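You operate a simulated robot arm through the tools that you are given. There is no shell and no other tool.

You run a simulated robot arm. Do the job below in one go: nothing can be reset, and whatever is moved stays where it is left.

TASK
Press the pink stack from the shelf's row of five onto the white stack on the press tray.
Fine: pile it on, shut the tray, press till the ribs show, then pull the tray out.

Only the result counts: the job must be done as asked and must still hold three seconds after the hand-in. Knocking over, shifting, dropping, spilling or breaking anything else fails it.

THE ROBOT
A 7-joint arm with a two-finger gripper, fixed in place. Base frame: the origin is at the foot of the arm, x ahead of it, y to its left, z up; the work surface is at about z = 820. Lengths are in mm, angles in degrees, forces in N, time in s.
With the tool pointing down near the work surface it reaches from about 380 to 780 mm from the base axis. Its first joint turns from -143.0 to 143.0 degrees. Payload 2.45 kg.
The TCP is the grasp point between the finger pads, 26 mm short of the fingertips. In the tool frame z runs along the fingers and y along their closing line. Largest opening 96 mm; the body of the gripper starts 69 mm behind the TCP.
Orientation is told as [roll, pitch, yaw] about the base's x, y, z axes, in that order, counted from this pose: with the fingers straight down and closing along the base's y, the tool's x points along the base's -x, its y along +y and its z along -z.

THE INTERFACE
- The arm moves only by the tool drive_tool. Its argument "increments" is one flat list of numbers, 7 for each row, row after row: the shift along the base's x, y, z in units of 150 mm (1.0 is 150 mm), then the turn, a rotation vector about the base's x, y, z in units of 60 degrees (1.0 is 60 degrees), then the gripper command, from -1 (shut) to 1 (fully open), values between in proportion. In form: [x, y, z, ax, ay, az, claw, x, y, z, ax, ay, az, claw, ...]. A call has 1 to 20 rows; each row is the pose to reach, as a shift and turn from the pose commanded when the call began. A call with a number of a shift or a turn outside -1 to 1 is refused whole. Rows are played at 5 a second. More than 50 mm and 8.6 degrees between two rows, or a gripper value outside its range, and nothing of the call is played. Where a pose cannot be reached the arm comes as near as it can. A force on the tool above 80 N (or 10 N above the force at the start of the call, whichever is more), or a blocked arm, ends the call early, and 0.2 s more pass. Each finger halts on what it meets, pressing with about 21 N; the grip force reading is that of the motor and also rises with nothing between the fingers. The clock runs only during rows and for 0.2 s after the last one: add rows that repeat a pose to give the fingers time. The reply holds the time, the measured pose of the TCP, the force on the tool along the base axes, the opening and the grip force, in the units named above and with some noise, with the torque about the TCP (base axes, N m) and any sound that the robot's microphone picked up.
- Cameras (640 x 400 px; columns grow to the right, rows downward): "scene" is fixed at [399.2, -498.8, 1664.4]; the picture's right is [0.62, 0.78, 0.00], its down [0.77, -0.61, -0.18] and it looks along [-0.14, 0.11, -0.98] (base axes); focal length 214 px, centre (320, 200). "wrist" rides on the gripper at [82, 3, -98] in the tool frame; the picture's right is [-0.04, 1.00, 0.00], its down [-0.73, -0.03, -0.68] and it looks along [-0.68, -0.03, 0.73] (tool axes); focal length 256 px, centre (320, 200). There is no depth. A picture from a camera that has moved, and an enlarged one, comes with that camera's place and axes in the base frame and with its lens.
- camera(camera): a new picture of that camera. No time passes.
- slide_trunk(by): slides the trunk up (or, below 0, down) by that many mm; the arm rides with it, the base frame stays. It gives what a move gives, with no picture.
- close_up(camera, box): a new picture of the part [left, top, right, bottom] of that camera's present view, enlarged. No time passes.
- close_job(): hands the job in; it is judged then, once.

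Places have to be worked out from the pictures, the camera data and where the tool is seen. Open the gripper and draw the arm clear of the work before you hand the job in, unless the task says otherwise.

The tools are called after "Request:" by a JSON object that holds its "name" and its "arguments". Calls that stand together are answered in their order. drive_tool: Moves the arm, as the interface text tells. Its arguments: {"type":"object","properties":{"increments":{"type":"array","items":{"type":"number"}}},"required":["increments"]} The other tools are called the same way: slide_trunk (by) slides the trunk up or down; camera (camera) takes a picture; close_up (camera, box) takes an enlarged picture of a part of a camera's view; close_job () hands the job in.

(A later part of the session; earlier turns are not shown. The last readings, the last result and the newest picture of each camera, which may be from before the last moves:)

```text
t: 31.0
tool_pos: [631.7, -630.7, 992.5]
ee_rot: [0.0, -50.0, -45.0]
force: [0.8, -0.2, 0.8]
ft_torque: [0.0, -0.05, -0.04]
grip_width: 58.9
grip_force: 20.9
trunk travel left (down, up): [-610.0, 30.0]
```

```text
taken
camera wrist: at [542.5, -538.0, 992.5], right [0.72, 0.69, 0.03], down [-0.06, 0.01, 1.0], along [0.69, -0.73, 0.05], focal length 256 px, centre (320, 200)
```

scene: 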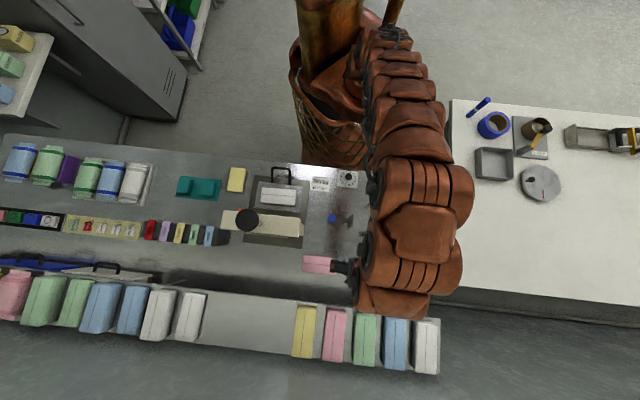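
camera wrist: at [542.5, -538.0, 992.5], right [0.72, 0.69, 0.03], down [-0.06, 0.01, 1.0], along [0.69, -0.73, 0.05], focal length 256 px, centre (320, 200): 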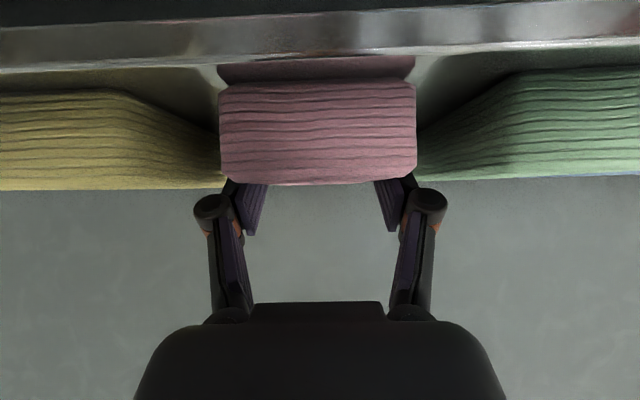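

Gripped at 58.9 mm with 21 N. I lift slowly by 15 mm and check that the stack comes up level.

Request:
{"name": "drive_tool", "arguments": {"increments": [0, 0, 0.033, 0, 0, 0, -1, 0, 0, 0.067, 0, 0, 0, -1, 0, 0, 0.1, 0, 0, 0, -1, 0, 0, 0.1, 0, 0, 0, -1]}}

Request:
{"name": "camera", "arguments": {"camera": "wrist"}}

Request:
{"name": "close_up", "arguments": {"camera": "scene", "box": [290, 280, 410, 365]}}

```text
t: 32.0
tool_pos: [630.9, -630.3, 1007.1]
ee_rot: [0.1, -49.9, -45.1]
force: [0.6, 0.0, -0.6]
ft_torque: [0.01, -0.01, 0.01]
grip_width: 59.2
grip_force: 21.0
trunk travel left (down, up): [-610.0, 30.0]
```

```text
taken
camera wrist: at [542.7, -538.8, 1007.5], right [0.72, 0.69, 0.03], down [-0.06, 0.01, 1.0], along [0.69, -0.73, 0.05], focal length 256 px, centre (320, 200)
```

wrist: 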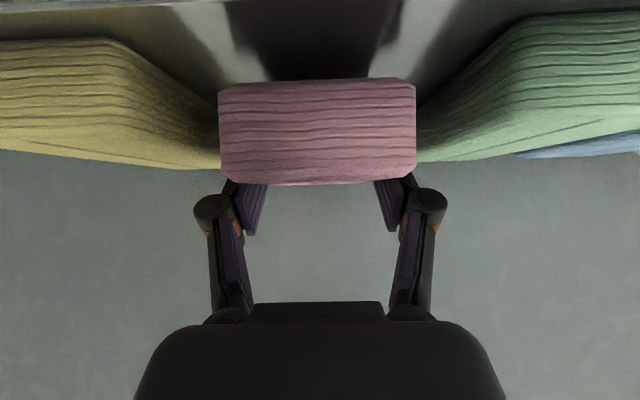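

```text
4.71 times, centred on (350, 322) of scene
camera zoom: at [399.2, -498.8, 1664.4], right [0.62, 0.78, 0.0], down [0.77, -0.61, -0.18], along [-0.14, 0.11, -0.98], focal length 1009 px, centre (179, -376)
```

zoom: 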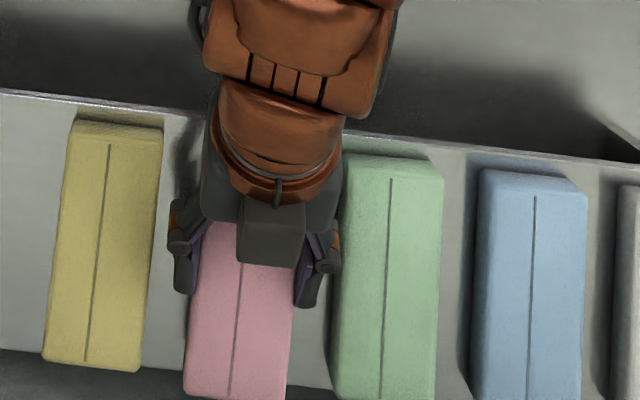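

The stack is lifted cleanly and held level. I raise it further and retreat toward the robot before turning.

Request:
{"name": "drive_tool", "arguments": {"increments": [0, 0, 0.2, 0, 0, 0, -1, 0, 0, 0.4, 0, 0, 0, -1, 0, 0, 0.6, 0, 0, 0, -1, -0.15, 0.15, 0.75, 0, 0, 0, -1, -0.33, 0.33, 0.85, 0, 0, 0, -1, -0.53, 0.53, 0.85, 0, 0, 0, -1, -0.74, 0.74, 0.85, 0, 0, 0, -1, -0.95, 0.95, 0.85, 0, 0, 0, -1]}}

Request:
{"name": "camera", "arguments": {"camera": "scene"}}

```text
t: 33.8
tool_pos: [488.3, -486.8, 1134.8]
ee_rot: [0.0, -50.0, -45.0]
force: [-0.7, 0.9, -0.9]
ft_torque: [0.01, 0.03, 0.0]
grip_width: 59.0
grip_force: 20.8
trunk travel left (down, up): [-610.0, 30.0]
```

```text
taken
```

scene: 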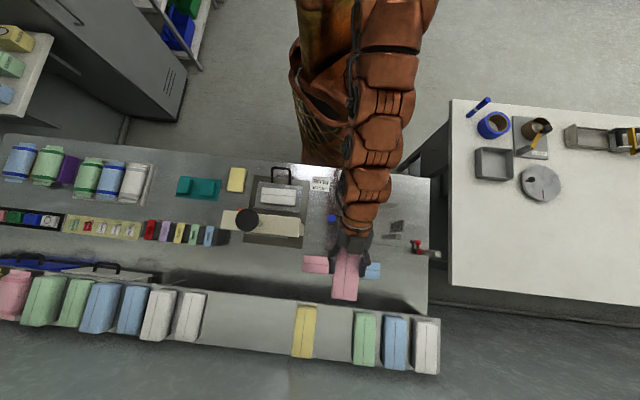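

The stack is clear of the shelf. I retreat to w≈550 and then turn the hand 90° so the stack's length runs along u.

Request:
{"name": "drive_tool", "arguments": {"increments": [-0.165, 0.165, 0.05, 0, 0, 0, -1, -0.33, 0.33, 0.1, 0, 0, 0, -1, -0.5, 0.5, 0.15, 0, 0, 0, -1, -0.66, 0.66, 0.2, 0, 0, 0, -1]}}

Request:
{"name": "drive_tool", "arguments": {"increments": [0, 0, 0, 0, 0, -0.125, -1, 0, 0, 0, 0, 0, -0.25, -1, 0, 0, 0, 0, 0, -0.375, -1, 0, 0, 0, 0, 0, -0.5, -1, 0, 0, 0, 0, 0, -0.625, -1, 0, 0, 0, 0, 0, -0.75, -1]}}

Request:
{"name": "drive_tool", "arguments": {"increments": [0, 0, 0, 0, 0, -0.125, -1, 0, 0, 0, 0, 0, -0.25, -1, 0, 0, 0, 0, 0, -0.375, -1, 0, 0, 0, 0, 0, -0.5, -1, 0, 0, 0, 0, 0, -0.625, -1, 0, 0, 0, 0, 0, -0.75, -1]}}

Request:
{"name": "camera", "arguments": {"camera": "wrist"}}

Request:
{"name": "camera", "arguments": {"camera": "scene"}}

```text
t: 34.8
tool_pos: [388.4, -388.4, 1165.9]
ee_rot: [0.0, -49.9, -44.9]
force: [0.6, -0.2, -0.1]
ft_torque: [0.02, 0.02, -0.02]
grip_width: 58.9
grip_force: 21.5
trunk travel left (down, up): [-610.0, 30.0]
```

```text
t: 36.2
tool_pos: [390.6, -389.3, 1164.4]
ee_rot: [0.1, -50.0, -90.2]
force: [0.4, -0.2, -0.3]
ft_torque: [-0.02, 0.03, 0.02]
grip_width: 59.2
grip_force: 20.7
trunk travel left (down, up): [-610.0, 30.0]
```

```text
t: 37.6
tool_pos: [388.9, -387.5, 1164.7]
ee_rot: [0.1, -50.0, -135.2]
force: [0.9, 1.3, 0.2]
ft_torque: [0.0, 0.01, 0.02]
grip_width: 59.0
grip_force: 20.7
trunk travel left (down, up): [-610.0, 30.0]
```

```text
taken
camera wrist: at [481.6, -301.0, 1165.2], right [0.69, -0.73, 0.03], down [0.01, 0.06, 1.0], along [-0.73, -0.68, 0.05], focal length 256 px, centre (320, 200)
```

wrist: 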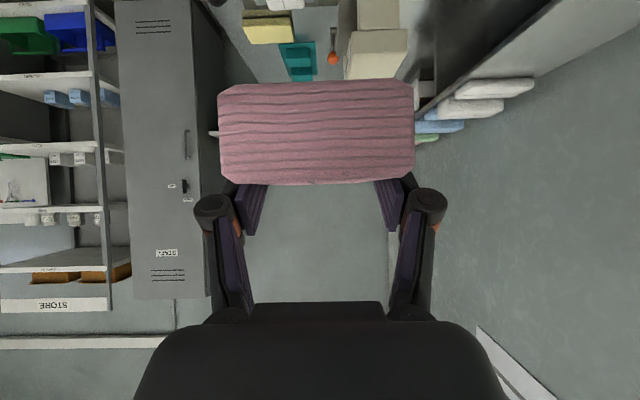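

```text
taken
```

scene: 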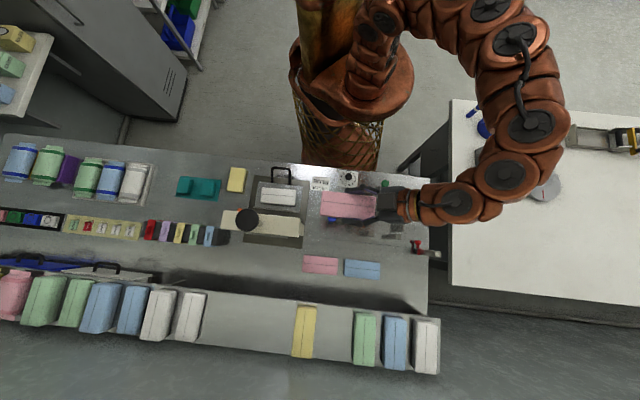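

The turn went fine and the stack is still level and firmly held. I enlarge the tray in the scene view to fix the white stack's place and angle.

Request:
{"name": "close_up", "arguments": {"camera": "scene", "box": [235, 160, 325, 216]}}

Request:
{"name": "close_up", "arguments": {"camera": "scene", "box": [240, 160, 440, 285]}}

```text
7.11 times, centred on (280, 188) of scene
camera zoom: at [399.2, -498.8, 1664.4], right [0.62, 0.78, 0.0], down [0.77, -0.61, -0.18], along [-0.14, 0.11, -0.98], focal length 1525 px, centre (604, 285)
```

zoom: 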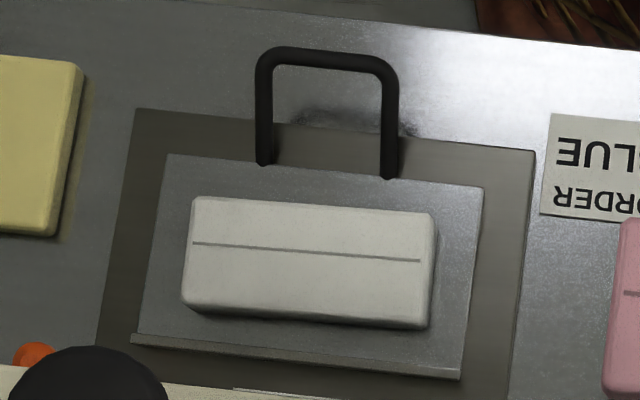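

```text
3.20 times, centred on (340, 222) of scene
camera zoom: at [399.2, -498.8, 1664.4], right [0.62, 0.78, 0.0], down [0.77, -0.61, -0.18], along [-0.14, 0.11, -0.98], focal length 686 px, centre (256, 128)
```

zoom: 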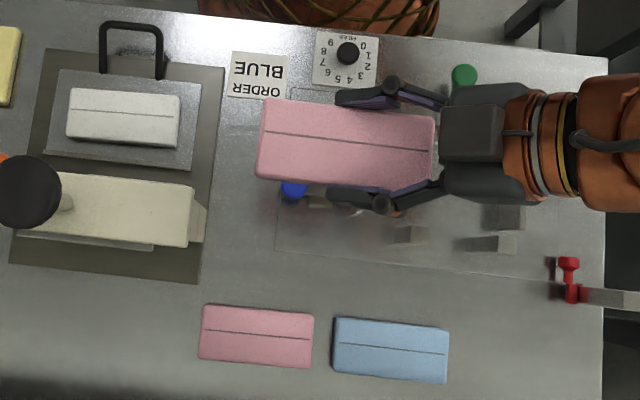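

The white stack's centre is at u≈-245.5, w≈492.5, top about z 866, turned about 2° from the tray; the held pink's centre lies 12 mm ahead of the TCP and its bottom 30.5 mm below. I move halfway over at height.

Request:
{"name": "drive_tool", "arguments": {"increments": [-0.21, -0.075, 0, 0, 0, 0.0, -1, -0.42, -0.15, 0, 0, 0, 0.0, -1, -0.63, -0.226, 0, 0, 0, 0.017, -1, -0.839, -0.302, 0, 0, 0, 0.035, -1]}}

Request:
{"name": "camera", "arguments": {"camera": "scene"}}

```text
t: 38.6
tool_pos: [262.8, -436.2, 1164.9]
ee_rot: [-0.3, -49.9, -132.8]
force: [-0.2, 0.5, -0.3]
ft_torque: [-0.04, 0.02, -0.03]
grip_width: 58.8
grip_force: 21.5
trunk travel left (down, up): [-610.0, 30.0]
```

```text
taken
```

scene: 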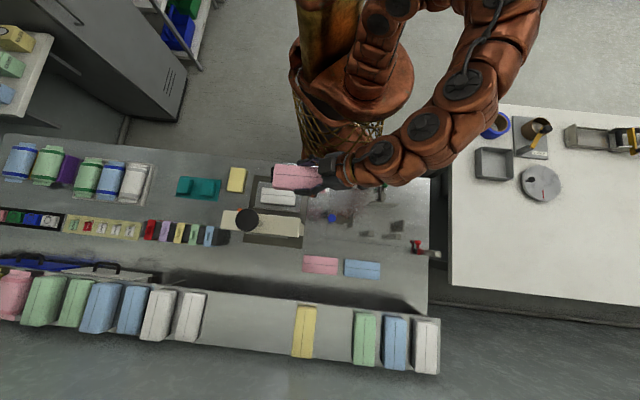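

I continue over the tray and come down to about z 1085, keeping clear of the press knob.

Request:
{"name": "drive_tool", "arguments": {"increments": [-0.177, -0.173, 0, 0, 0, 0.0, -1, -0.354, -0.347, -0.1, 0, 0, 0.0, -1, -0.53, -0.52, -0.3, 0, 0, 0, -1, -0.53, -0.52, -0.53, 0, 0, 0, -1, -0.53, -0.52, -0.53, 0, 0, 0, -1]}}

Request:
{"name": "camera", "arguments": {"camera": "scene"}}

Request:
{"name": "camera", "arguments": {"camera": "wrist"}}

```text
t: 39.8
tool_pos: [184.7, -511.3, 1084.4]
ee_rot: [0.1, -50.0, -132.9]
force: [-0.1, 0.2, 0.7]
ft_torque: [-0.04, 0.03, -0.02]
grip_width: 59.1
grip_force: 21.4
trunk travel left (down, up): [-610.0, 30.0]
```

```text
taken
```

scene: 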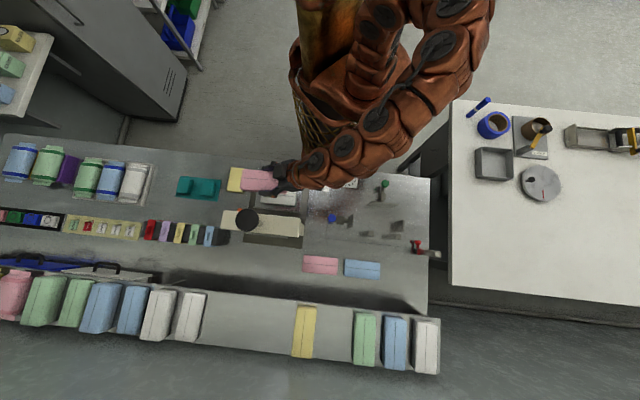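

```text
taken
camera wrist: at [272.2, -420.4, 1085.1], right [0.71, -0.7, 0.03], down [0.01, 0.06, 1.0], along [-0.7, -0.71, 0.05], focal length 256 px, centre (320, 200)
```

wrist: 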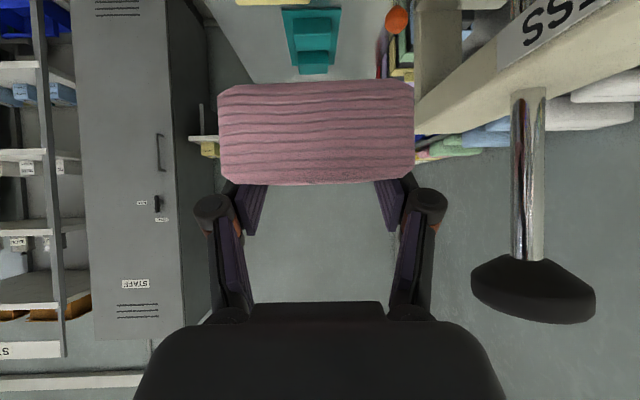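

The held stack hangs over the tray beside the knob with clearance. I descend to about z 945.

Request:
{"name": "drive_tool", "arguments": {"increments": [0, 0, -0.25, 0, 0, 0, -1, 0, 0, -0.5, 0, 0, 0, -1, 0, 0, -0.75, 0, 0, 0, -1, 0, 0, -0.93, 0, 0, 0, -1, 0, 0, -0.93, 0, 0, 0, -1]}}

Request:
{"name": "camera", "arguments": {"camera": "scene"}}

Request:
{"name": "camera", "arguments": {"camera": "wrist"}}

Request:
{"name": "close_up", "arguments": {"camera": "scene", "box": [215, 150, 345, 235]}}

```text
t: 41.0
tool_pos: [183.6, -512.4, 942.7]
ee_rot: [0.0, -50.0, -132.9]
force: [0.5, 1.2, -0.2]
ft_torque: [0.0, 0.0, -0.02]
grip_width: 58.7
grip_force: 21.1
trunk travel left (down, up): [-610.0, 30.0]
```

```text
taken
```

scene: 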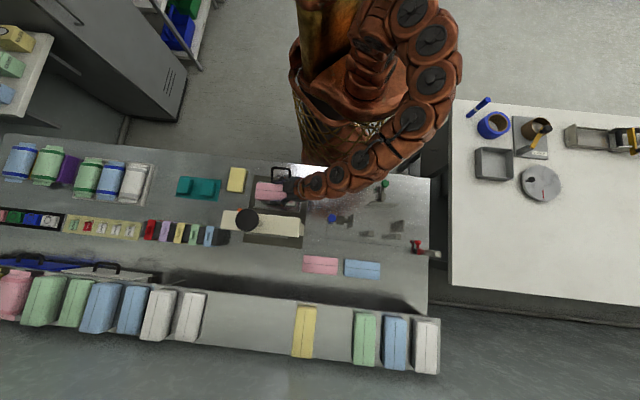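

```text
taken
camera wrist: at [272.9, -421.8, 944.2], right [0.71, -0.7, 0.03], down [0.01, 0.06, 1.0], along [-0.7, -0.71, 0.05], focal length 256 px, centre (320, 200)
```

wrist: 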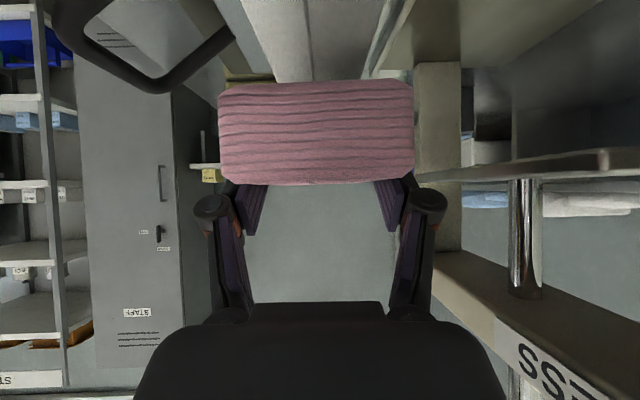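

```text
4.71 times, centred on (280, 192) of scene
camera zoom: at [399.2, -498.8, 1664.4], right [0.62, 0.78, 0.0], down [0.77, -0.61, -0.18], along [-0.14, 0.11, -0.98], focal length 1009 px, centre (508, 235)
```

zoom: 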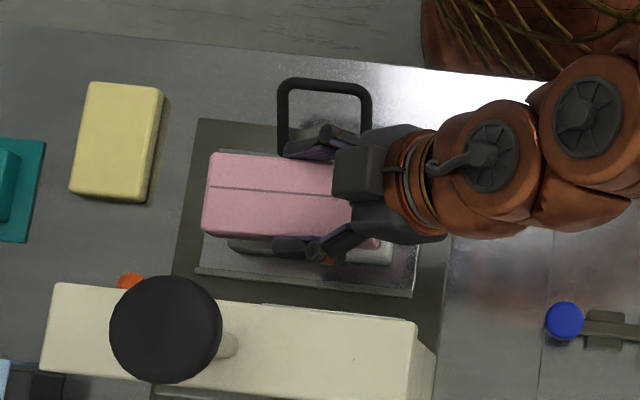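

I check the alignment of pink over white in an enlarged wrist view before the last descent.

Request:
{"name": "close_up", "arguments": {"camera": "wrist", "box": [180, 0, 460, 175]}}

```text
2.29 times, centred on (320, 88) of wrist
camera zoom: at [272.9, -421.8, 944.2], right [0.71, -0.7, 0.03], down [0.01, 0.06, 1.0], along [-0.7, -0.71, 0.05], focal length 585 px, centre (320, 457)
```

zoom: 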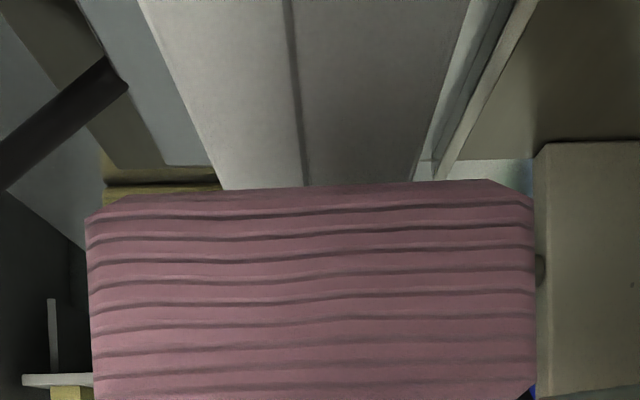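

Pink lies within about 2 mm and 0.5° of white. I descend to z≈902 first.

Request:
{"name": "drive_tool", "arguments": {"increments": [0, 0, -0.1, 0, 0, 0, -1, 0, 0, -0.2, 0, 0, 0, -1, 0, 0, -0.265, 0, 0, 0, -1, 0, 0, -0.265, 0, 0, 0, -1]}}

Request:
{"name": "close_up", "arguments": {"camera": "wrist", "box": [180, 0, 460, 175]}}

Request:
{"name": "close_up", "arguments": {"camera": "scene", "box": [215, 150, 345, 235]}}

```text
t: 42.0
tool_pos: [183.4, -511.4, 904.7]
ee_rot: [0.0, -50.0, -132.9]
force: [0.0, 0.1, -0.4]
ft_torque: [0.02, 0.05, 0.02]
grip_width: 58.9
grip_force: 21.2
trunk travel left (down, up): [-610.0, 30.0]
```

```text
2.29 times, centred on (320, 88) of wrist
camera zoom: at [272.5, -420.6, 904.6], right [0.71, -0.7, 0.03], down [0.01, 0.06, 1.0], along [-0.7, -0.71, 0.05], focal length 585 px, centre (320, 457)
```

zoom: 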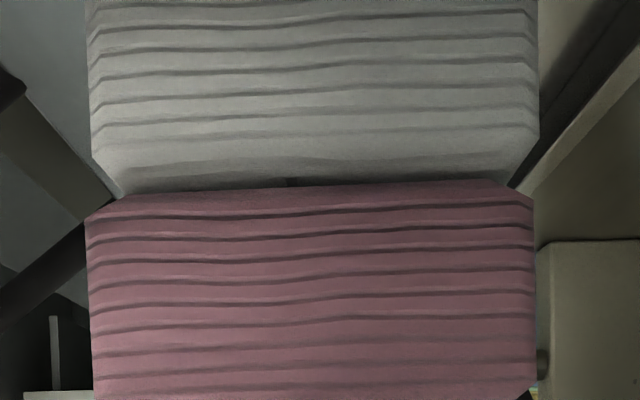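

```text
4.71 times, centred on (280, 192) of scene
camera zoom: at [399.2, -498.8, 1664.4], right [0.62, 0.78, 0.0], down [0.77, -0.61, -0.18], along [-0.14, 0.11, -0.98], focal length 1009 px, centre (508, 235)
```

zoom: 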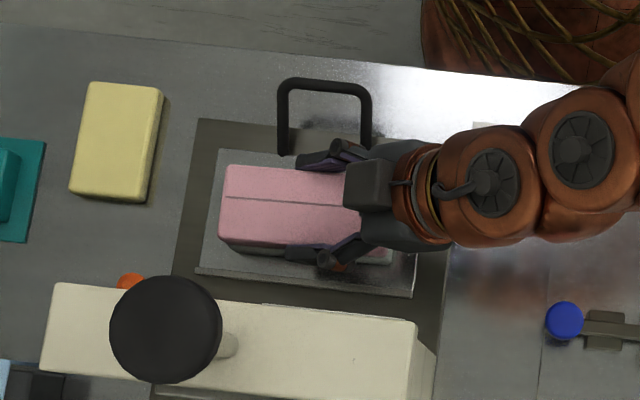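

The widths line up and only a few millimetres of gap remain. I lower in 1 mm steps, watching the force.

Request:
{"name": "drive_tool", "arguments": {"increments": [0, 0, -0.0067, 0, 0, 0, -1, 0, 0, -0.0133, 0, 0, 0, -1, 0, 0, -0.02, 0, 0, 0, -1, 0, 0, -0.02, 0, 0, 0, -1]}}

Request:
{"name": "close_up", "arguments": {"camera": "wrist", "box": [200, 40, 440, 130]}}

```text
t: 43.0
tool_pos: [184.8, -512.0, 902.5]
ee_rot: [0.0, -49.9, -132.9]
force: [0.0, 0.9, 0.6]
ft_torque: [-0.15, 0.08, -0.06]
grip_width: 58.8
grip_force: 21.4
trunk travel left (down, up): [-610.0, 30.0]
```

```text
2.67 times, centred on (320, 85) of wrist
camera zoom: at [273.3, -420.9, 902.5], right [0.71, -0.7, 0.03], down [0.01, 0.06, 1.0], along [-0.7, -0.71, 0.05], focal length 683 px, centre (320, 507)
```

zoom: 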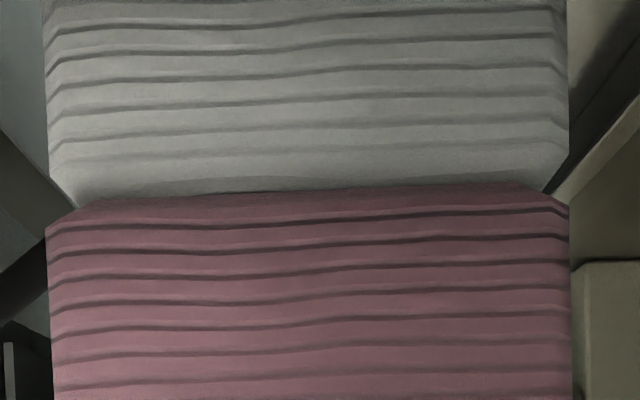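

A small torque hints at first contact. I go down 2 mm more.

Request:
{"name": "drive_tool", "arguments": {"increments": [0, 0, -0.0067, 0, 0, 0, -1, 0, 0, -0.0133, 0, 0, 0, -1, 0, 0, -0.0133, 0, 0, 0, -1]}}

```text
t: 43.8
tool_pos: [184.1, -511.4, 900.9]
ee_rot: [0.1, -50.2, -133.0]
force: [0.8, -0.2, 22.4]
ft_torque: [-0.45, 0.15, 0.03]
grip_width: 59.0
grip_force: 20.6
trunk travel left (down, up): [-610.0, 30.0]
```

Contact made with 22 N. I ease up 1 mm and open the fingers slowly.

Request:
{"name": "drive_tool", "arguments": {"increments": [0, 0, 0.005, 0, 0, 0, -1, 0, 0, 0.007, 0, 0, 0, 0.3, 0, 0, 0.007, 0, 0, 0, 0.45, 0, 0, 0.007, 0, 0, 0, 0.6, 0, 0, 0.007, 0, 0, 0, 0.6]}}

Request:
{"name": "camera", "arguments": {"camera": "wrist"}}

Request:
{"name": "close_up", "arguments": {"camera": "scene", "box": [215, 150, 345, 235]}}

```text
t: 45.0
tool_pos: [183.0, -511.7, 900.8]
ee_rot: [0.0, -50.0, -133.0]
force: [-0.4, 1.3, -1.0]
ft_torque: [-0.02, -0.01, 0.0]
grip_width: 76.6
grip_force: 0.0
trunk travel left (down, up): [-610.0, 30.0]
```

```text
taken
camera wrist: at [272.3, -420.3, 901.6], right [0.71, -0.7, 0.03], down [0.01, 0.06, 1.0], along [-0.7, -0.71, 0.05], focal length 256 px, centre (320, 200)
```

wrist: 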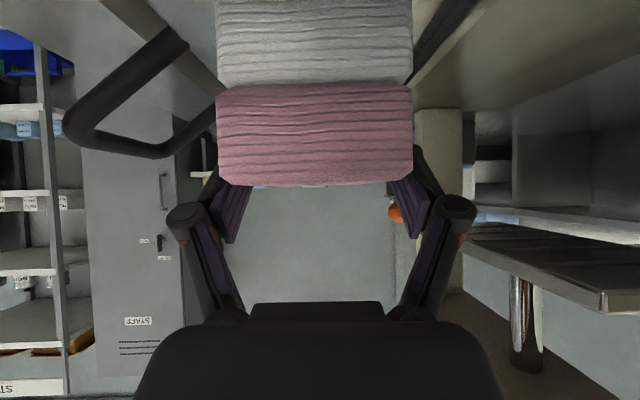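

```text
4.71 times, centred on (280, 192) of scene
camera zoom: at [399.2, -498.8, 1664.4], right [0.62, 0.78, 0.0], down [0.77, -0.61, -0.18], along [-0.14, 0.11, -0.98], focal length 1009 px, centre (508, 235)
```

zoom: 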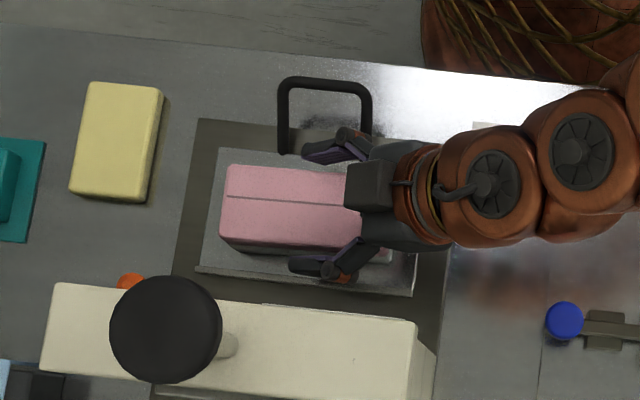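

The pink stack rests squarely on the white one and the fingers are free of it. I rise straight up.

Request:
{"name": "drive_tool", "arguments": {"increments": [0, 0, 0.1, 0, 0, 0, 0.6, 0, 0, 0.25, 0, 0, 0, 0.6, 0, 0, 0.5, 0, 0, 0, 0.6, 0, 0, 0.75, 0, 0, 0, 0.6, 0, 0, 1.0, 0, 0, 0, 0.6]}}

Request:
{"name": "close_up", "arguments": {"camera": "scene", "box": [215, 150, 345, 235]}}

```text
t: 46.2
tool_pos: [183.7, -512.8, 1053.7]
ee_rot: [0.0, -50.0, -133.0]
force: [-0.8, -0.9, 0.8]
ft_torque: [-0.01, 0.05, 0.01]
grip_width: 76.8
grip_force: 0.1
trunk travel left (down, up): [-610.0, 30.0]
```

```text
4.71 times, centred on (280, 192) of scene
camera zoom: at [399.2, -498.8, 1664.4], right [0.62, 0.78, 0.0], down [0.77, -0.61, -0.18], along [-0.14, 0.11, -0.98], focal length 1009 px, centre (508, 235)
```

zoom: 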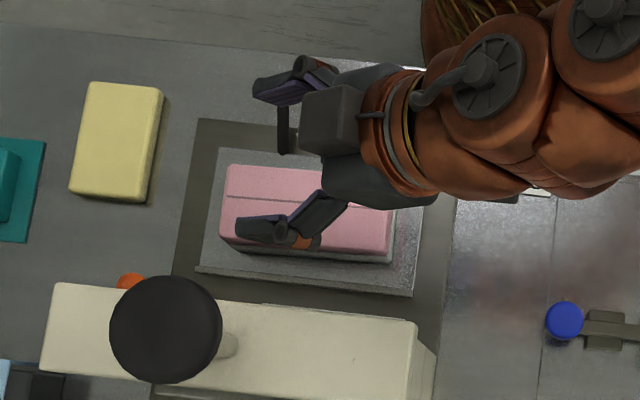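

Next I go back to the handle: un-tilt the hand while moving to above the bar at u≈-250, w≈385.

Request:
{"name": "drive_tool", "arguments": {"increments": [-0.084, 0.061, 0.0, 0.087, -0.081, 0, 0.4, -0.168, 0.121, 0.0, 0.174, -0.162, 0, 0.2, -0.252, 0.182, 0.0, 0.261, -0.243, 0, 0.0, -0.336, 0.243, 0.0, 0.348, -0.325, 0, 0, -0.42, 0.304, -0.05, 0.435, -0.406, 0, 0, -0.504, 0.364, -0.1, 0.522, -0.487, 0, 0, -0.588, 0.425, -0.2, 0.609, -0.568, 0, 0]}}

Request:
{"name": "camera", "arguments": {"camera": "wrist"}}

Request:
{"name": "close_up", "arguments": {"camera": "scene", "box": [215, 150, 345, 235]}}

```text
t: 47.8
tool_pos: [96.6, -447.5, 1021.9]
ee_rot: [0.0, 0.1, -133.0]
force: [1.2, 0.3, -0.8]
ft_torque: [-0.04, 0.03, -0.01]
grip_width: 47.9
grip_force: 0.1
trunk travel left (down, up): [-610.0, 30.0]
```

```text
taken
camera wrist: at [153.0, -390.0, 1119.3], right [0.7, -0.71, 0.0], down [-0.52, -0.52, 0.68], along [-0.48, -0.48, -0.74], focal length 256 px, centre (320, 200)
```

wrist: 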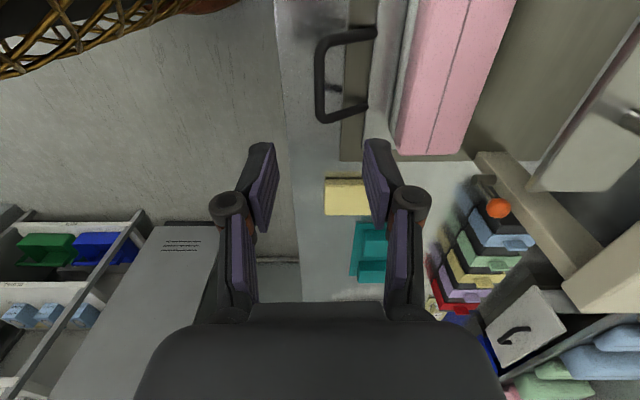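

```text
4.71 times, centred on (280, 192) of scene
camera zoom: at [399.2, -498.8, 1664.4], right [0.62, 0.78, 0.0], down [0.77, -0.61, -0.18], along [-0.14, 0.11, -0.98], focal length 1009 px, centre (508, 235)
```

zoom: 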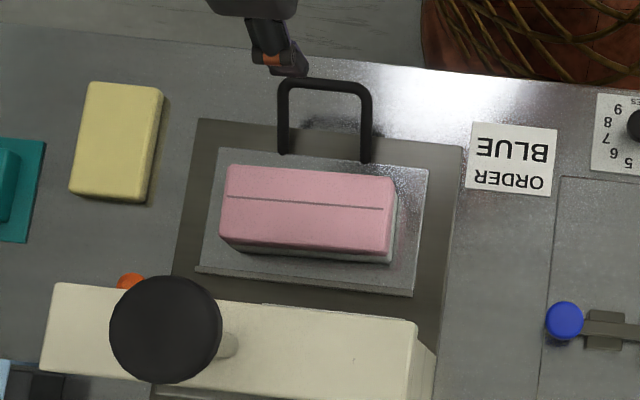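

Pink sits neatly on white. I descend onto the handle at the same place I released it.

Request:
{"name": "drive_tool", "arguments": {"increments": [-0.01, -0.01, -0.25, 0, 0, -0.035, 0, -0.01, -0.01, -0.5, 0, 0, -0.035, 0, -0.01, -0.01, -0.75, 0, 0, -0.035, 0, -0.01, -0.01, -1.0, 0, 0, -0.035, 0, -0.01, -0.01, -1.0, 0, 0, -0.035, 0]}}

Request:
{"name": "camera", "arguments": {"camera": "wrist"}}

```text
t: 49.0
tool_pos: [92.1, -450.6, 872.0]
ee_rot: [0.1, 0.0, -135.1]
force: [0.8, -0.3, 0.3]
ft_torque: [0.0, 0.01, -0.03]
grip_width: 48.3
grip_force: 0.2
trunk travel left (down, up): [-610.0, 30.0]
```

```text
taken
camera wrist: at [151.9, -393.5, 970.3], right [0.68, -0.74, 0.0], down [-0.54, -0.5, 0.68], along [-0.5, -0.46, -0.73], focal length 256 px, centre (320, 200)
```

wrist: 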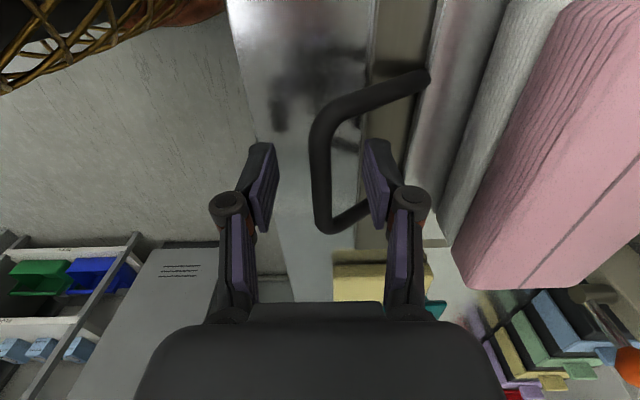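

The bar is between the fingers. I close on it.

Request:
{"name": "drive_tool", "arguments": {"increments": [0, 0, -0.01, 0, 0, 0, -0.2, 0, 0, -0.01, 0, 0, 0, -0.5, 0, 0, -0.01, 0, 0, 0, -0.8, 0, 0, -0.01, 0, 0, 0, -1, 0, 0, -0.01, 0, 0, 0, -1, 0, 0, -0.01, 0, 0, 0, -1]}}

```text
t: 50.4
tool_pos: [91.3, -449.8, 870.9]
ee_rot: [0.1, 0.0, -135.0]
force: [0.1, 0.2, -1.7]
ft_torque: [-0.12, 0.08, 0.9]
grip_width: 8.3
grip_force: 36.0
trunk travel left (down, up): [-610.0, 30.0]
```

Gripped. I push the tray in smoothly along +w, first 64 mm.

Request:
{"name": "drive_tool", "arguments": {"increments": [0.0189, -0.0189, 0, 0, 0, 0, -1, 0.0471, -0.0471, 0, 0, 0, 0, -1, 0.0849, -0.0849, 0, 0, 0, 0, -1, 0.1226, -0.1226, 0, 0, 0, 0, -1, 0.1603, -0.1603, 0, 0, 0, 0, -1, 0.198, -0.198, 0, 0, 0, 0, -1, 0.2357, -0.2357, 0, 0, 0, 0, -1, 0.264, -0.264, 0, 0, 0, 0, -1, 0.283, -0.283, 0, 0, 0, 0, -1, 0.2923, -0.2923, 0, 0, 0, 0, -1]}}

Request:
{"name": "close_up", "arguments": {"camera": "scene", "box": [215, 150, 345, 235]}}

Request:
{"name": "camera", "arguments": {"camera": "wrist"}}

```text
t: 52.6
tool_pos: [138.8, -495.8, 869.9]
ee_rot: [0.2, -0.1, -135.2]
force: [-10.6, -11.0, 15.0]
ft_torque: [-0.11, 0.05, 0.91]
grip_width: 8.4
grip_force: 35.9
trunk travel left (down, up): [-610.0, 30.0]
```

```text
4.71 times, centred on (280, 192) of scene
camera zoom: at [399.2, -498.8, 1664.4], right [0.62, 0.78, 0.0], down [0.77, -0.61, -0.18], along [-0.14, 0.11, -0.98], focal length 1009 px, centre (508, 235)
```

zoom: 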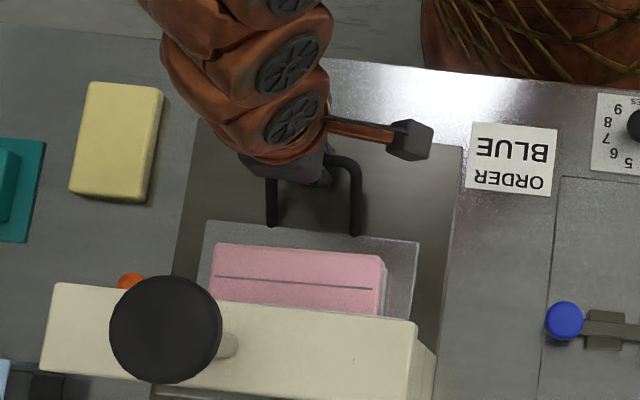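

```text
taken
camera wrist: at [197.6, -438.8, 968.2], right [0.68, -0.74, 0.0], down [-0.54, -0.49, 0.68], along [-0.5, -0.46, -0.73], focal length 256 px, centre (320, 200)
```

wrist: 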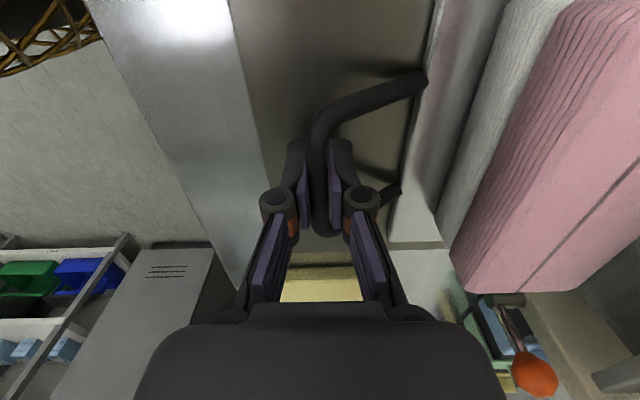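

The tray slides in with the pile steady; another 55 mm to go. I continue slowly to the earlier shut position.

Request:
{"name": "drive_tool", "arguments": {"increments": [0.015, -0.025, -0.003, 0, 0, 0, -1, 0.045, -0.055, -0.003, 0, 0, 0, -1, 0.08, -0.09, -0.003, 0, 0, 0, -1, 0.118, -0.128, -0.003, 0, 0, 0, -1, 0.155, -0.165, -0.003, 0, 0, 0, -1, 0.19, -0.2, -0.003, 0, 0, 0, -1, 0.22, -0.23, -0.003, 0, 0, 0, -1, 0.242, -0.252, -0.003, 0, 0, 0, -1, 0.255, -0.265, -0.003, 0, 0, 0, -1]}}

Request:
{"name": "camera", "arguments": {"camera": "wrist"}}

Request:
{"name": "close_up", "arguments": {"camera": "scene", "box": [215, 150, 345, 260]}}

```text
t: 54.6
tool_pos: [176.9, -532.8, 870.4]
ee_rot: [0.1, -0.1, -135.2]
force: [-0.3, -1.5, 14.0]
ft_torque: [-0.05, 0.05, 0.9]
grip_width: 8.4
grip_force: 36.1
trunk travel left (down, up): [-610.0, 30.0]
```

```text
taken
camera wrist: at [236.3, -477.5, 967.8], right [0.68, -0.74, 0.0], down [-0.54, -0.5, 0.68], along [-0.5, -0.46, -0.73], focal length 256 px, centre (320, 200)
```

wrist: 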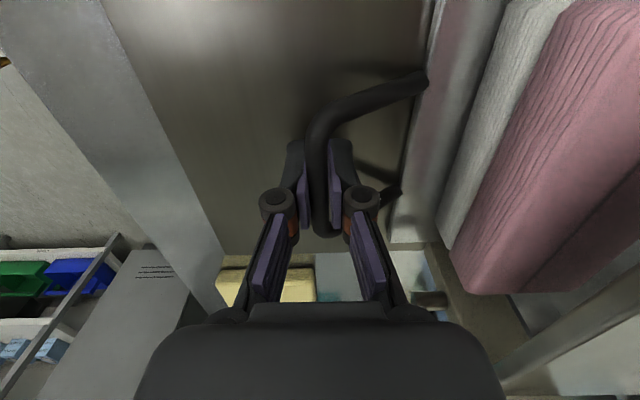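

```text
3.64 times, centred on (280, 205) of scene
camera zoom: at [399.2, -498.8, 1664.4], right [0.62, 0.78, 0.0], down [0.77, -0.61, -0.18], along [-0.14, 0.11, -0.98], focal length 780 px, centre (466, 182)
```

zoom: 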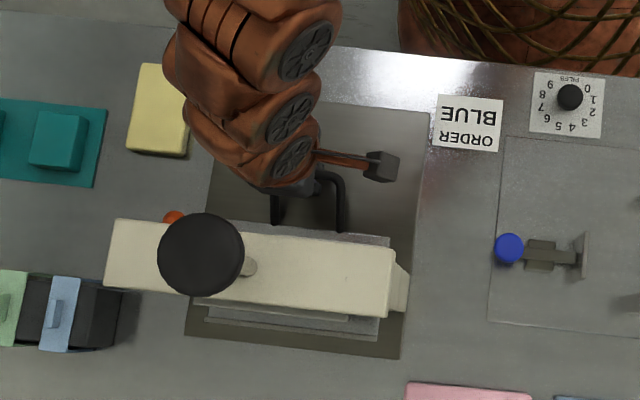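

The handle is back near w≈502. I push a few millimetres more to find the end stop.

Request:
{"name": "drive_tool", "arguments": {"increments": [0.0071, -0.0071, -0.005, 0, 0, 0, -1, 0.0141, -0.0141, -0.005, 0, 0, 0, -1, 0.0212, -0.0212, -0.005, 0, 0, 0, -1, 0.0212, -0.0212, -0.005, 0, 0, 0, -1]}}

```text
t: 55.6
tool_pos: [178.6, -534.1, 870.3]
ee_rot: [0.1, 0.1, -135.1]
force: [-15.2, 17.5, 31.6]
ft_torque: [0.15, -0.25, 0.88]
grip_width: 8.5
grip_force: 36.1
trunk travel left (down, up): [-610.0, 30.0]
```

The stop is reached at w≈504 (23 N), the tray is shut. I open the fingers and rise clear.

Request:
{"name": "drive_tool", "arguments": {"increments": [-0.007, 0.007, 0.005, 0, 0, 0, -1, -0.007, 0.007, 0.005, 0, 0, 0, -0.3, -0.007, 0.007, 0.005, 0, 0, 0, 0, -0.007, 0.007, 0.005, 0, 0, 0, 0, -0.007, 0.007, 0.005, 0, 0, 0, 0]}}

Request:
{"name": "drive_tool", "arguments": {"increments": [0, 0, 0.25, 0, 0, 0, 0, 0, 0, 0.5, 0, 0, 0, 0, 0, 0, 0.75, 0, 0, 0, 0, -0.05, 0.05, 1.0, 0, 0, 0, 0]}}

Request:
{"name": "camera", "arguments": {"camera": "wrist"}}

```text
t: 56.8
tool_pos: [178.4, -534.3, 867.9]
ee_rot: [0.1, -0.1, -135.1]
force: [0.3, 0.6, 0.0]
ft_torque: [-0.02, -0.01, -0.01]
grip_width: 48.1
grip_force: 0.0
trunk travel left (down, up): [-610.0, 30.0]
```

```text
t: 57.8
tool_pos: [172.3, -527.9, 1020.9]
ee_rot: [-0.1, 0.0, -135.1]
force: [0.2, 0.1, -0.6]
ft_torque: [0.04, 0.0, 0.0]
grip_width: 48.4
grip_force: 0.1
trunk travel left (down, up): [-610.0, 30.0]
```

```text
taken
camera wrist: at [231.5, -472.6, 1118.3], right [0.68, -0.74, 0.0], down [-0.54, -0.5, 0.68], along [-0.5, -0.46, -0.73], focal length 256 px, centre (320, 200)
```

wrist: 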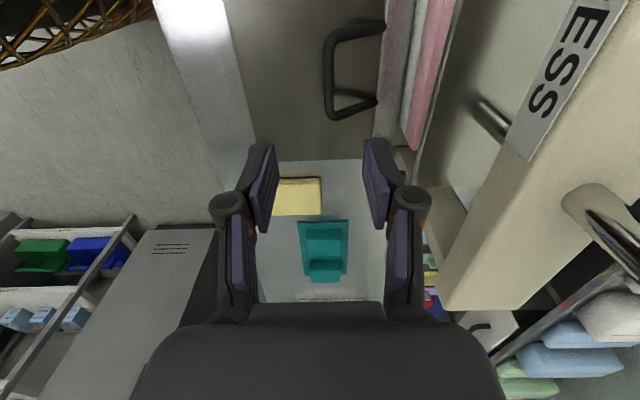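

The tray is shut with the pile under the platen. For the press knob (centre about u -248, w 611, top z≈1168) I want more vertical reach, so I raise the trunk by 30 mm first.

Request:
{"name": "slide_trunk", "arguments": {"by": 30}}

Request:
{"name": "drive_tool", "arguments": {"increments": [-0.03, 0.03, 0.25, 0, 0, 0, -0.3, -0.06, 0.06, 0.5, 0, 0, 0, -0.6, -0.06, 0.06, 0.75, 0, 0, 0, -1, -0.06, 0.06, 1.0, 0, 0, 0, -1]}}

Request:
{"name": "camera", "arguments": {"camera": "wrist"}}

```text
t: 58.5
tool_pos: [172.6, -528.6, 1049.8]
ee_rot: [0.0, 0.1, -135.2]
force: [-0.7, 0.4, 0.0]
ft_torque: [0.01, 0.0, -0.01]
grip_width: 47.8
grip_force: 0.0
trunk travel left (down, up): [-640.0, 0.0]
```

```text
t: 59.5
tool_pos: [161.9, -520.7, 1200.5]
ee_rot: [0.1, 0.1, -135.2]
force: [-0.4, 0.6, 0.1]
ft_torque: [0.05, -0.03, 0.0]
grip_width: 0.0
grip_force: 21.2
trunk travel left (down, up): [-640.0, 0.0]
```

```text
taken
camera wrist: at [220.8, -464.4, 1298.8], right [0.68, -0.74, 0.0], down [-0.54, -0.5, 0.68], along [-0.5, -0.46, -0.73], focal length 256 px, centre (320, 200)
```

wrist: 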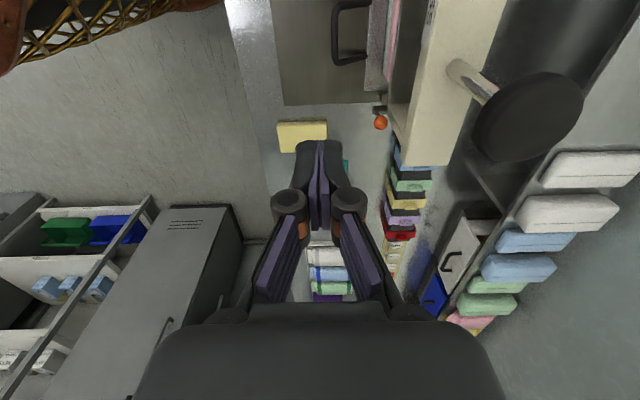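

The fingers are shut and the knob is clearly visible. I enlarge it in both views to fix its centre and top.

Request:
{"name": "close_up", "arguments": {"camera": "wrist", "box": [420, 30, 620, 190]}}

Request:
{"name": "close_up", "arguments": {"camera": "scene", "box": [215, 180, 315, 255]}}

```text
2.50 times, centred on (520, 110) of wrist
camera zoom: at [220.8, -464.4, 1298.8], right [0.68, -0.74, 0.0], down [-0.54, -0.5, 0.68], along [-0.5, -0.46, -0.73], focal length 640 px, centre (-180, 425)
```

zoom: 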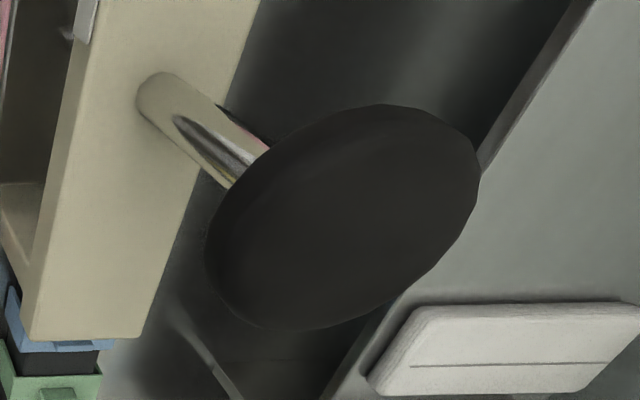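

```text
5.33 times, centred on (265, 218) of scene
camera zoom: at [399.2, -498.8, 1664.4], right [0.62, 0.78, 0.0], down [0.77, -0.61, -0.18], along [-0.14, 0.11, -0.98], focal length 1144 px, centre (613, 107)
```

zoom: 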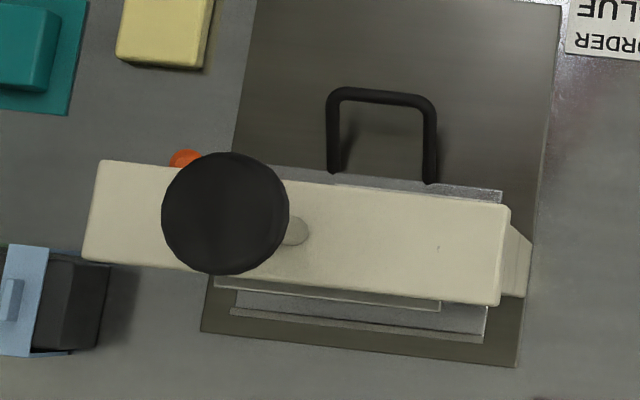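

The rod axis is at u≈-246, w≈610 and the knob's top at about z 1155–1165. I move over it with the fingertips around z 1190.

Request:
{"name": "drive_tool", "arguments": {"increments": [0.05, -0.05, 0.15, 0, 0, 0, -1, 0.2, -0.18, 0.15, 0, 0, 0, -1, 0.35, -0.31, 0.15, 0, 0, 0, -1, 0.5, -0.44, 0.15, 0, 0, 0, -1, 0.639, -0.566, 0.13, 0, 0, 0, -1, 0.639, -0.566, 0.13, 0, 0, 0, -1]}}

Request:
{"name": "camera", "arguments": {"camera": "wrist"}}

Request:
{"name": "close_up", "arguments": {"camera": "scene", "box": [190, 150, 340, 260]}}

```text
t: 61.0
tool_pos: [244.2, -590.9, 1222.0]
ee_rot: [0.0, -0.2, -135.1]
force: [0.0, -1.1, -0.1]
ft_torque: [0.04, 0.0, 0.04]
grip_width: 0.2
grip_force: 21.3
out of reach, approached as far as the arm can: row 5, 6
trunk travel left (down, up): [-640.0, 0.0]
```

```text
taken
camera wrist: at [304.0, -534.9, 1320.7], right [0.68, -0.74, 0.0], down [-0.54, -0.5, 0.68], along [-0.5, -0.46, -0.73], focal length 256 px, centre (320, 200)
```

wrist: 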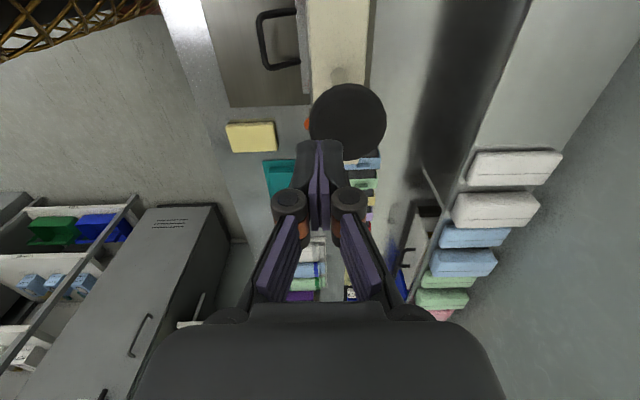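

```text
3.64 times, centred on (265, 205) of scene
camera zoom: at [399.2, -498.8, 1664.4], right [0.62, 0.78, 0.0], down [0.77, -0.61, -0.18], along [-0.14, 0.11, -0.98], focal length 780 px, centre (520, 182)
```

zoom: 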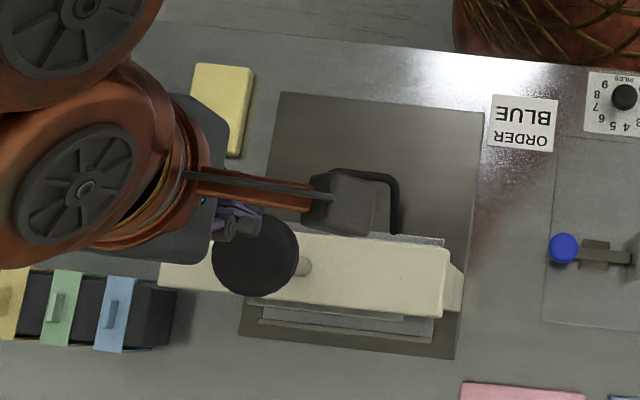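

The reach limit holds it 20 mm short at this height; slightly lower it should reach. I step down to z≈1207 while moving out to the knob axis.

Request:
{"name": "drive_tool", "arguments": {"increments": [0.0, 0.0, -0.09, 0, 0, 0, -1, 0.045, -0.05, -0.1, 0, 0, 0, -1, 0.09, -0.098, -0.1, 0, 0, 0, -1, 0.09, -0.098, -0.1, 0, 0, 0, -1]}}

Request:
{"name": "camera", "arguments": {"camera": "wrist"}}

Request:
{"name": "close_up", "arguments": {"camera": "scene", "box": [190, 150, 340, 260]}}

```text
t: 62.0
tool_pos: [258.1, -603.3, 1202.7]
ee_rot: [0.1, 0.1, -135.1]
force: [0.5, -1.3, 0.6]
ft_torque: [0.02, 0.04, -0.03]
grip_width: 0.1
grip_force: 20.7
out of reach, approached as far as the arm can: row 3, 4
trunk travel left (down, up): [-640.0, 0.0]
```

```text
taken
camera wrist: at [317.6, -548.4, 1301.2], right [0.68, -0.74, 0.0], down [-0.54, -0.5, 0.68], along [-0.5, -0.46, -0.73], focal length 256 px, centre (320, 200)
```

wrist: 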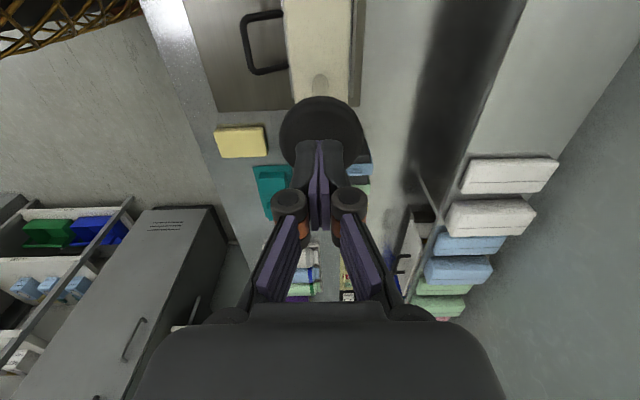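

```text
3.64 times, centred on (265, 205) of scene
camera zoom: at [399.2, -498.8, 1664.4], right [0.62, 0.78, 0.0], down [0.77, -0.61, -0.18], along [-0.14, 0.11, -0.98], focal length 780 px, centre (520, 182)
```

zoom: 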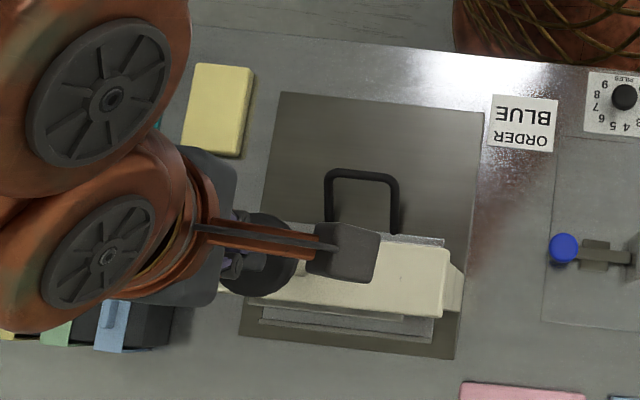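

The fingertips are over the knob's middle, near z 1177. I descend in small steps to find contact.

Request:
{"name": "drive_tool", "arguments": {"increments": [0.003, -0.007, -0.02, 0, 0, 0, -1, 0.003, -0.007, -0.04, 0, 0, 0, -1, 0.003, -0.007, -0.06, 0, 0, 0, -1, 0.003, -0.007, -0.08, 0, 0, 0, -1, 0.003, -0.007, -0.1, 0, 0, 0, -1]}}

```text
t: 63.1
tool_pos: [257.6, -605.2, 1187.9]
ee_rot: [0.0, 0.0, -134.9]
force: [0.1, 0.6, 0.4]
ft_torque: [-0.02, -0.02, -0.01]
grip_width: 0.2
grip_force: 21.2
trunk travel left (down, up): [-640.0, 0.0]
```

Still free at z 1188. I continue down another 18 mm in small steps.

Request:
{"name": "drive_tool", "arguments": {"increments": [0, 0, -0.02, 0, 0, 0, -1, 0, 0, -0.04, 0, 0, 0, -1, 0, 0, -0.06, 0, 0, 0, -1, 0, 0, -0.08, 0, 0, 0, -1, 0, 0, -0.1, 0, 0, 0, -1, 0, 0, -0.12, 0, 0, 0, -1]}}

Request:
{"name": "camera", "arguments": {"camera": "wrist"}}

```text
t: 64.5
tool_pos: [257.1, -605.3, 1169.2]
ee_rot: [0.1, 0.1, -135.1]
force: [0.1, -0.9, 3.0]
ft_torque: [0.0, 0.0, -0.03]
grip_width: 5.9
grip_force: 28.4
trunk travel left (down, up): [-640.0, 0.0]
```

```text
taken
camera wrist: at [317.4, -549.5, 1268.0], right [0.68, -0.74, 0.0], down [-0.54, -0.5, 0.68], along [-0.5, -0.46, -0.73], focal length 256 px, centre (320, 200)
```

wrist: 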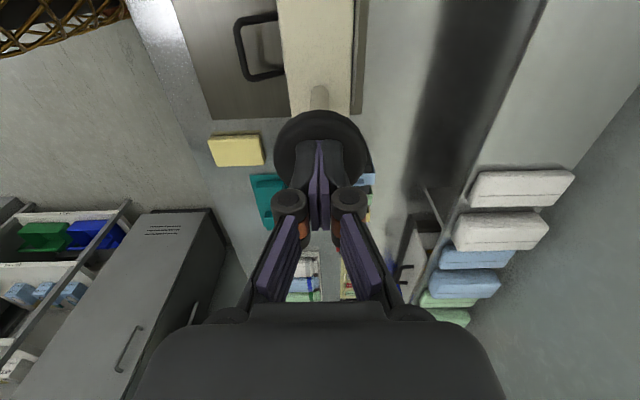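

Light contact (3 N) with the tips at about z 1143. I keep pressing in 2 mm steps.

Request:
{"name": "drive_tool", "arguments": {"increments": [0, 0, -0.0133, 0, 0, 0, -1, 0, 0, -0.0267, 0, 0, 0, -1, 0, 0, -0.04, 0, 0, 0, -1, 0, 0, -0.0533, 0, 0, 0, -1, 0, 0, -0.0667, 0, 0, 0, -1]}}

Request:
{"name": "camera", "arguments": {"camera": "wrist"}}

```text
t: 65.8
tool_pos: [257.2, -604.5, 1158.7]
ee_rot: [0.1, 0.0, -135.0]
force: [-0.4, -0.3, 2.5]
ft_torque: [-0.02, 0.01, 0.0]
grip_width: 6.0
grip_force: 28.2
trunk travel left (down, up): [-640.0, 0.0]
```

```text
taken
camera wrist: at [317.1, -549.0, 1257.4], right [0.68, -0.74, 0.0], down [-0.54, -0.5, 0.68], along [-0.5, -0.46, -0.73], focal length 256 px, centre (320, 200)
```

wrist: 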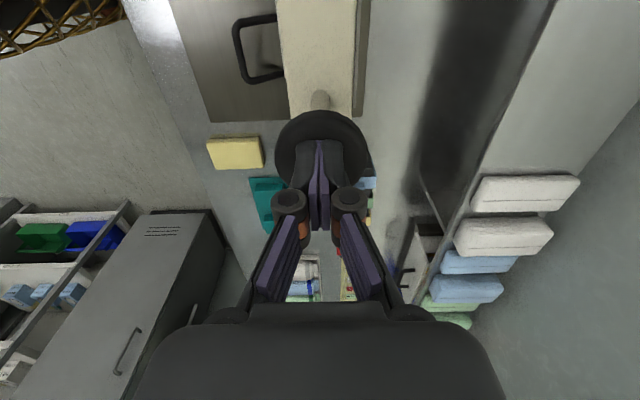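

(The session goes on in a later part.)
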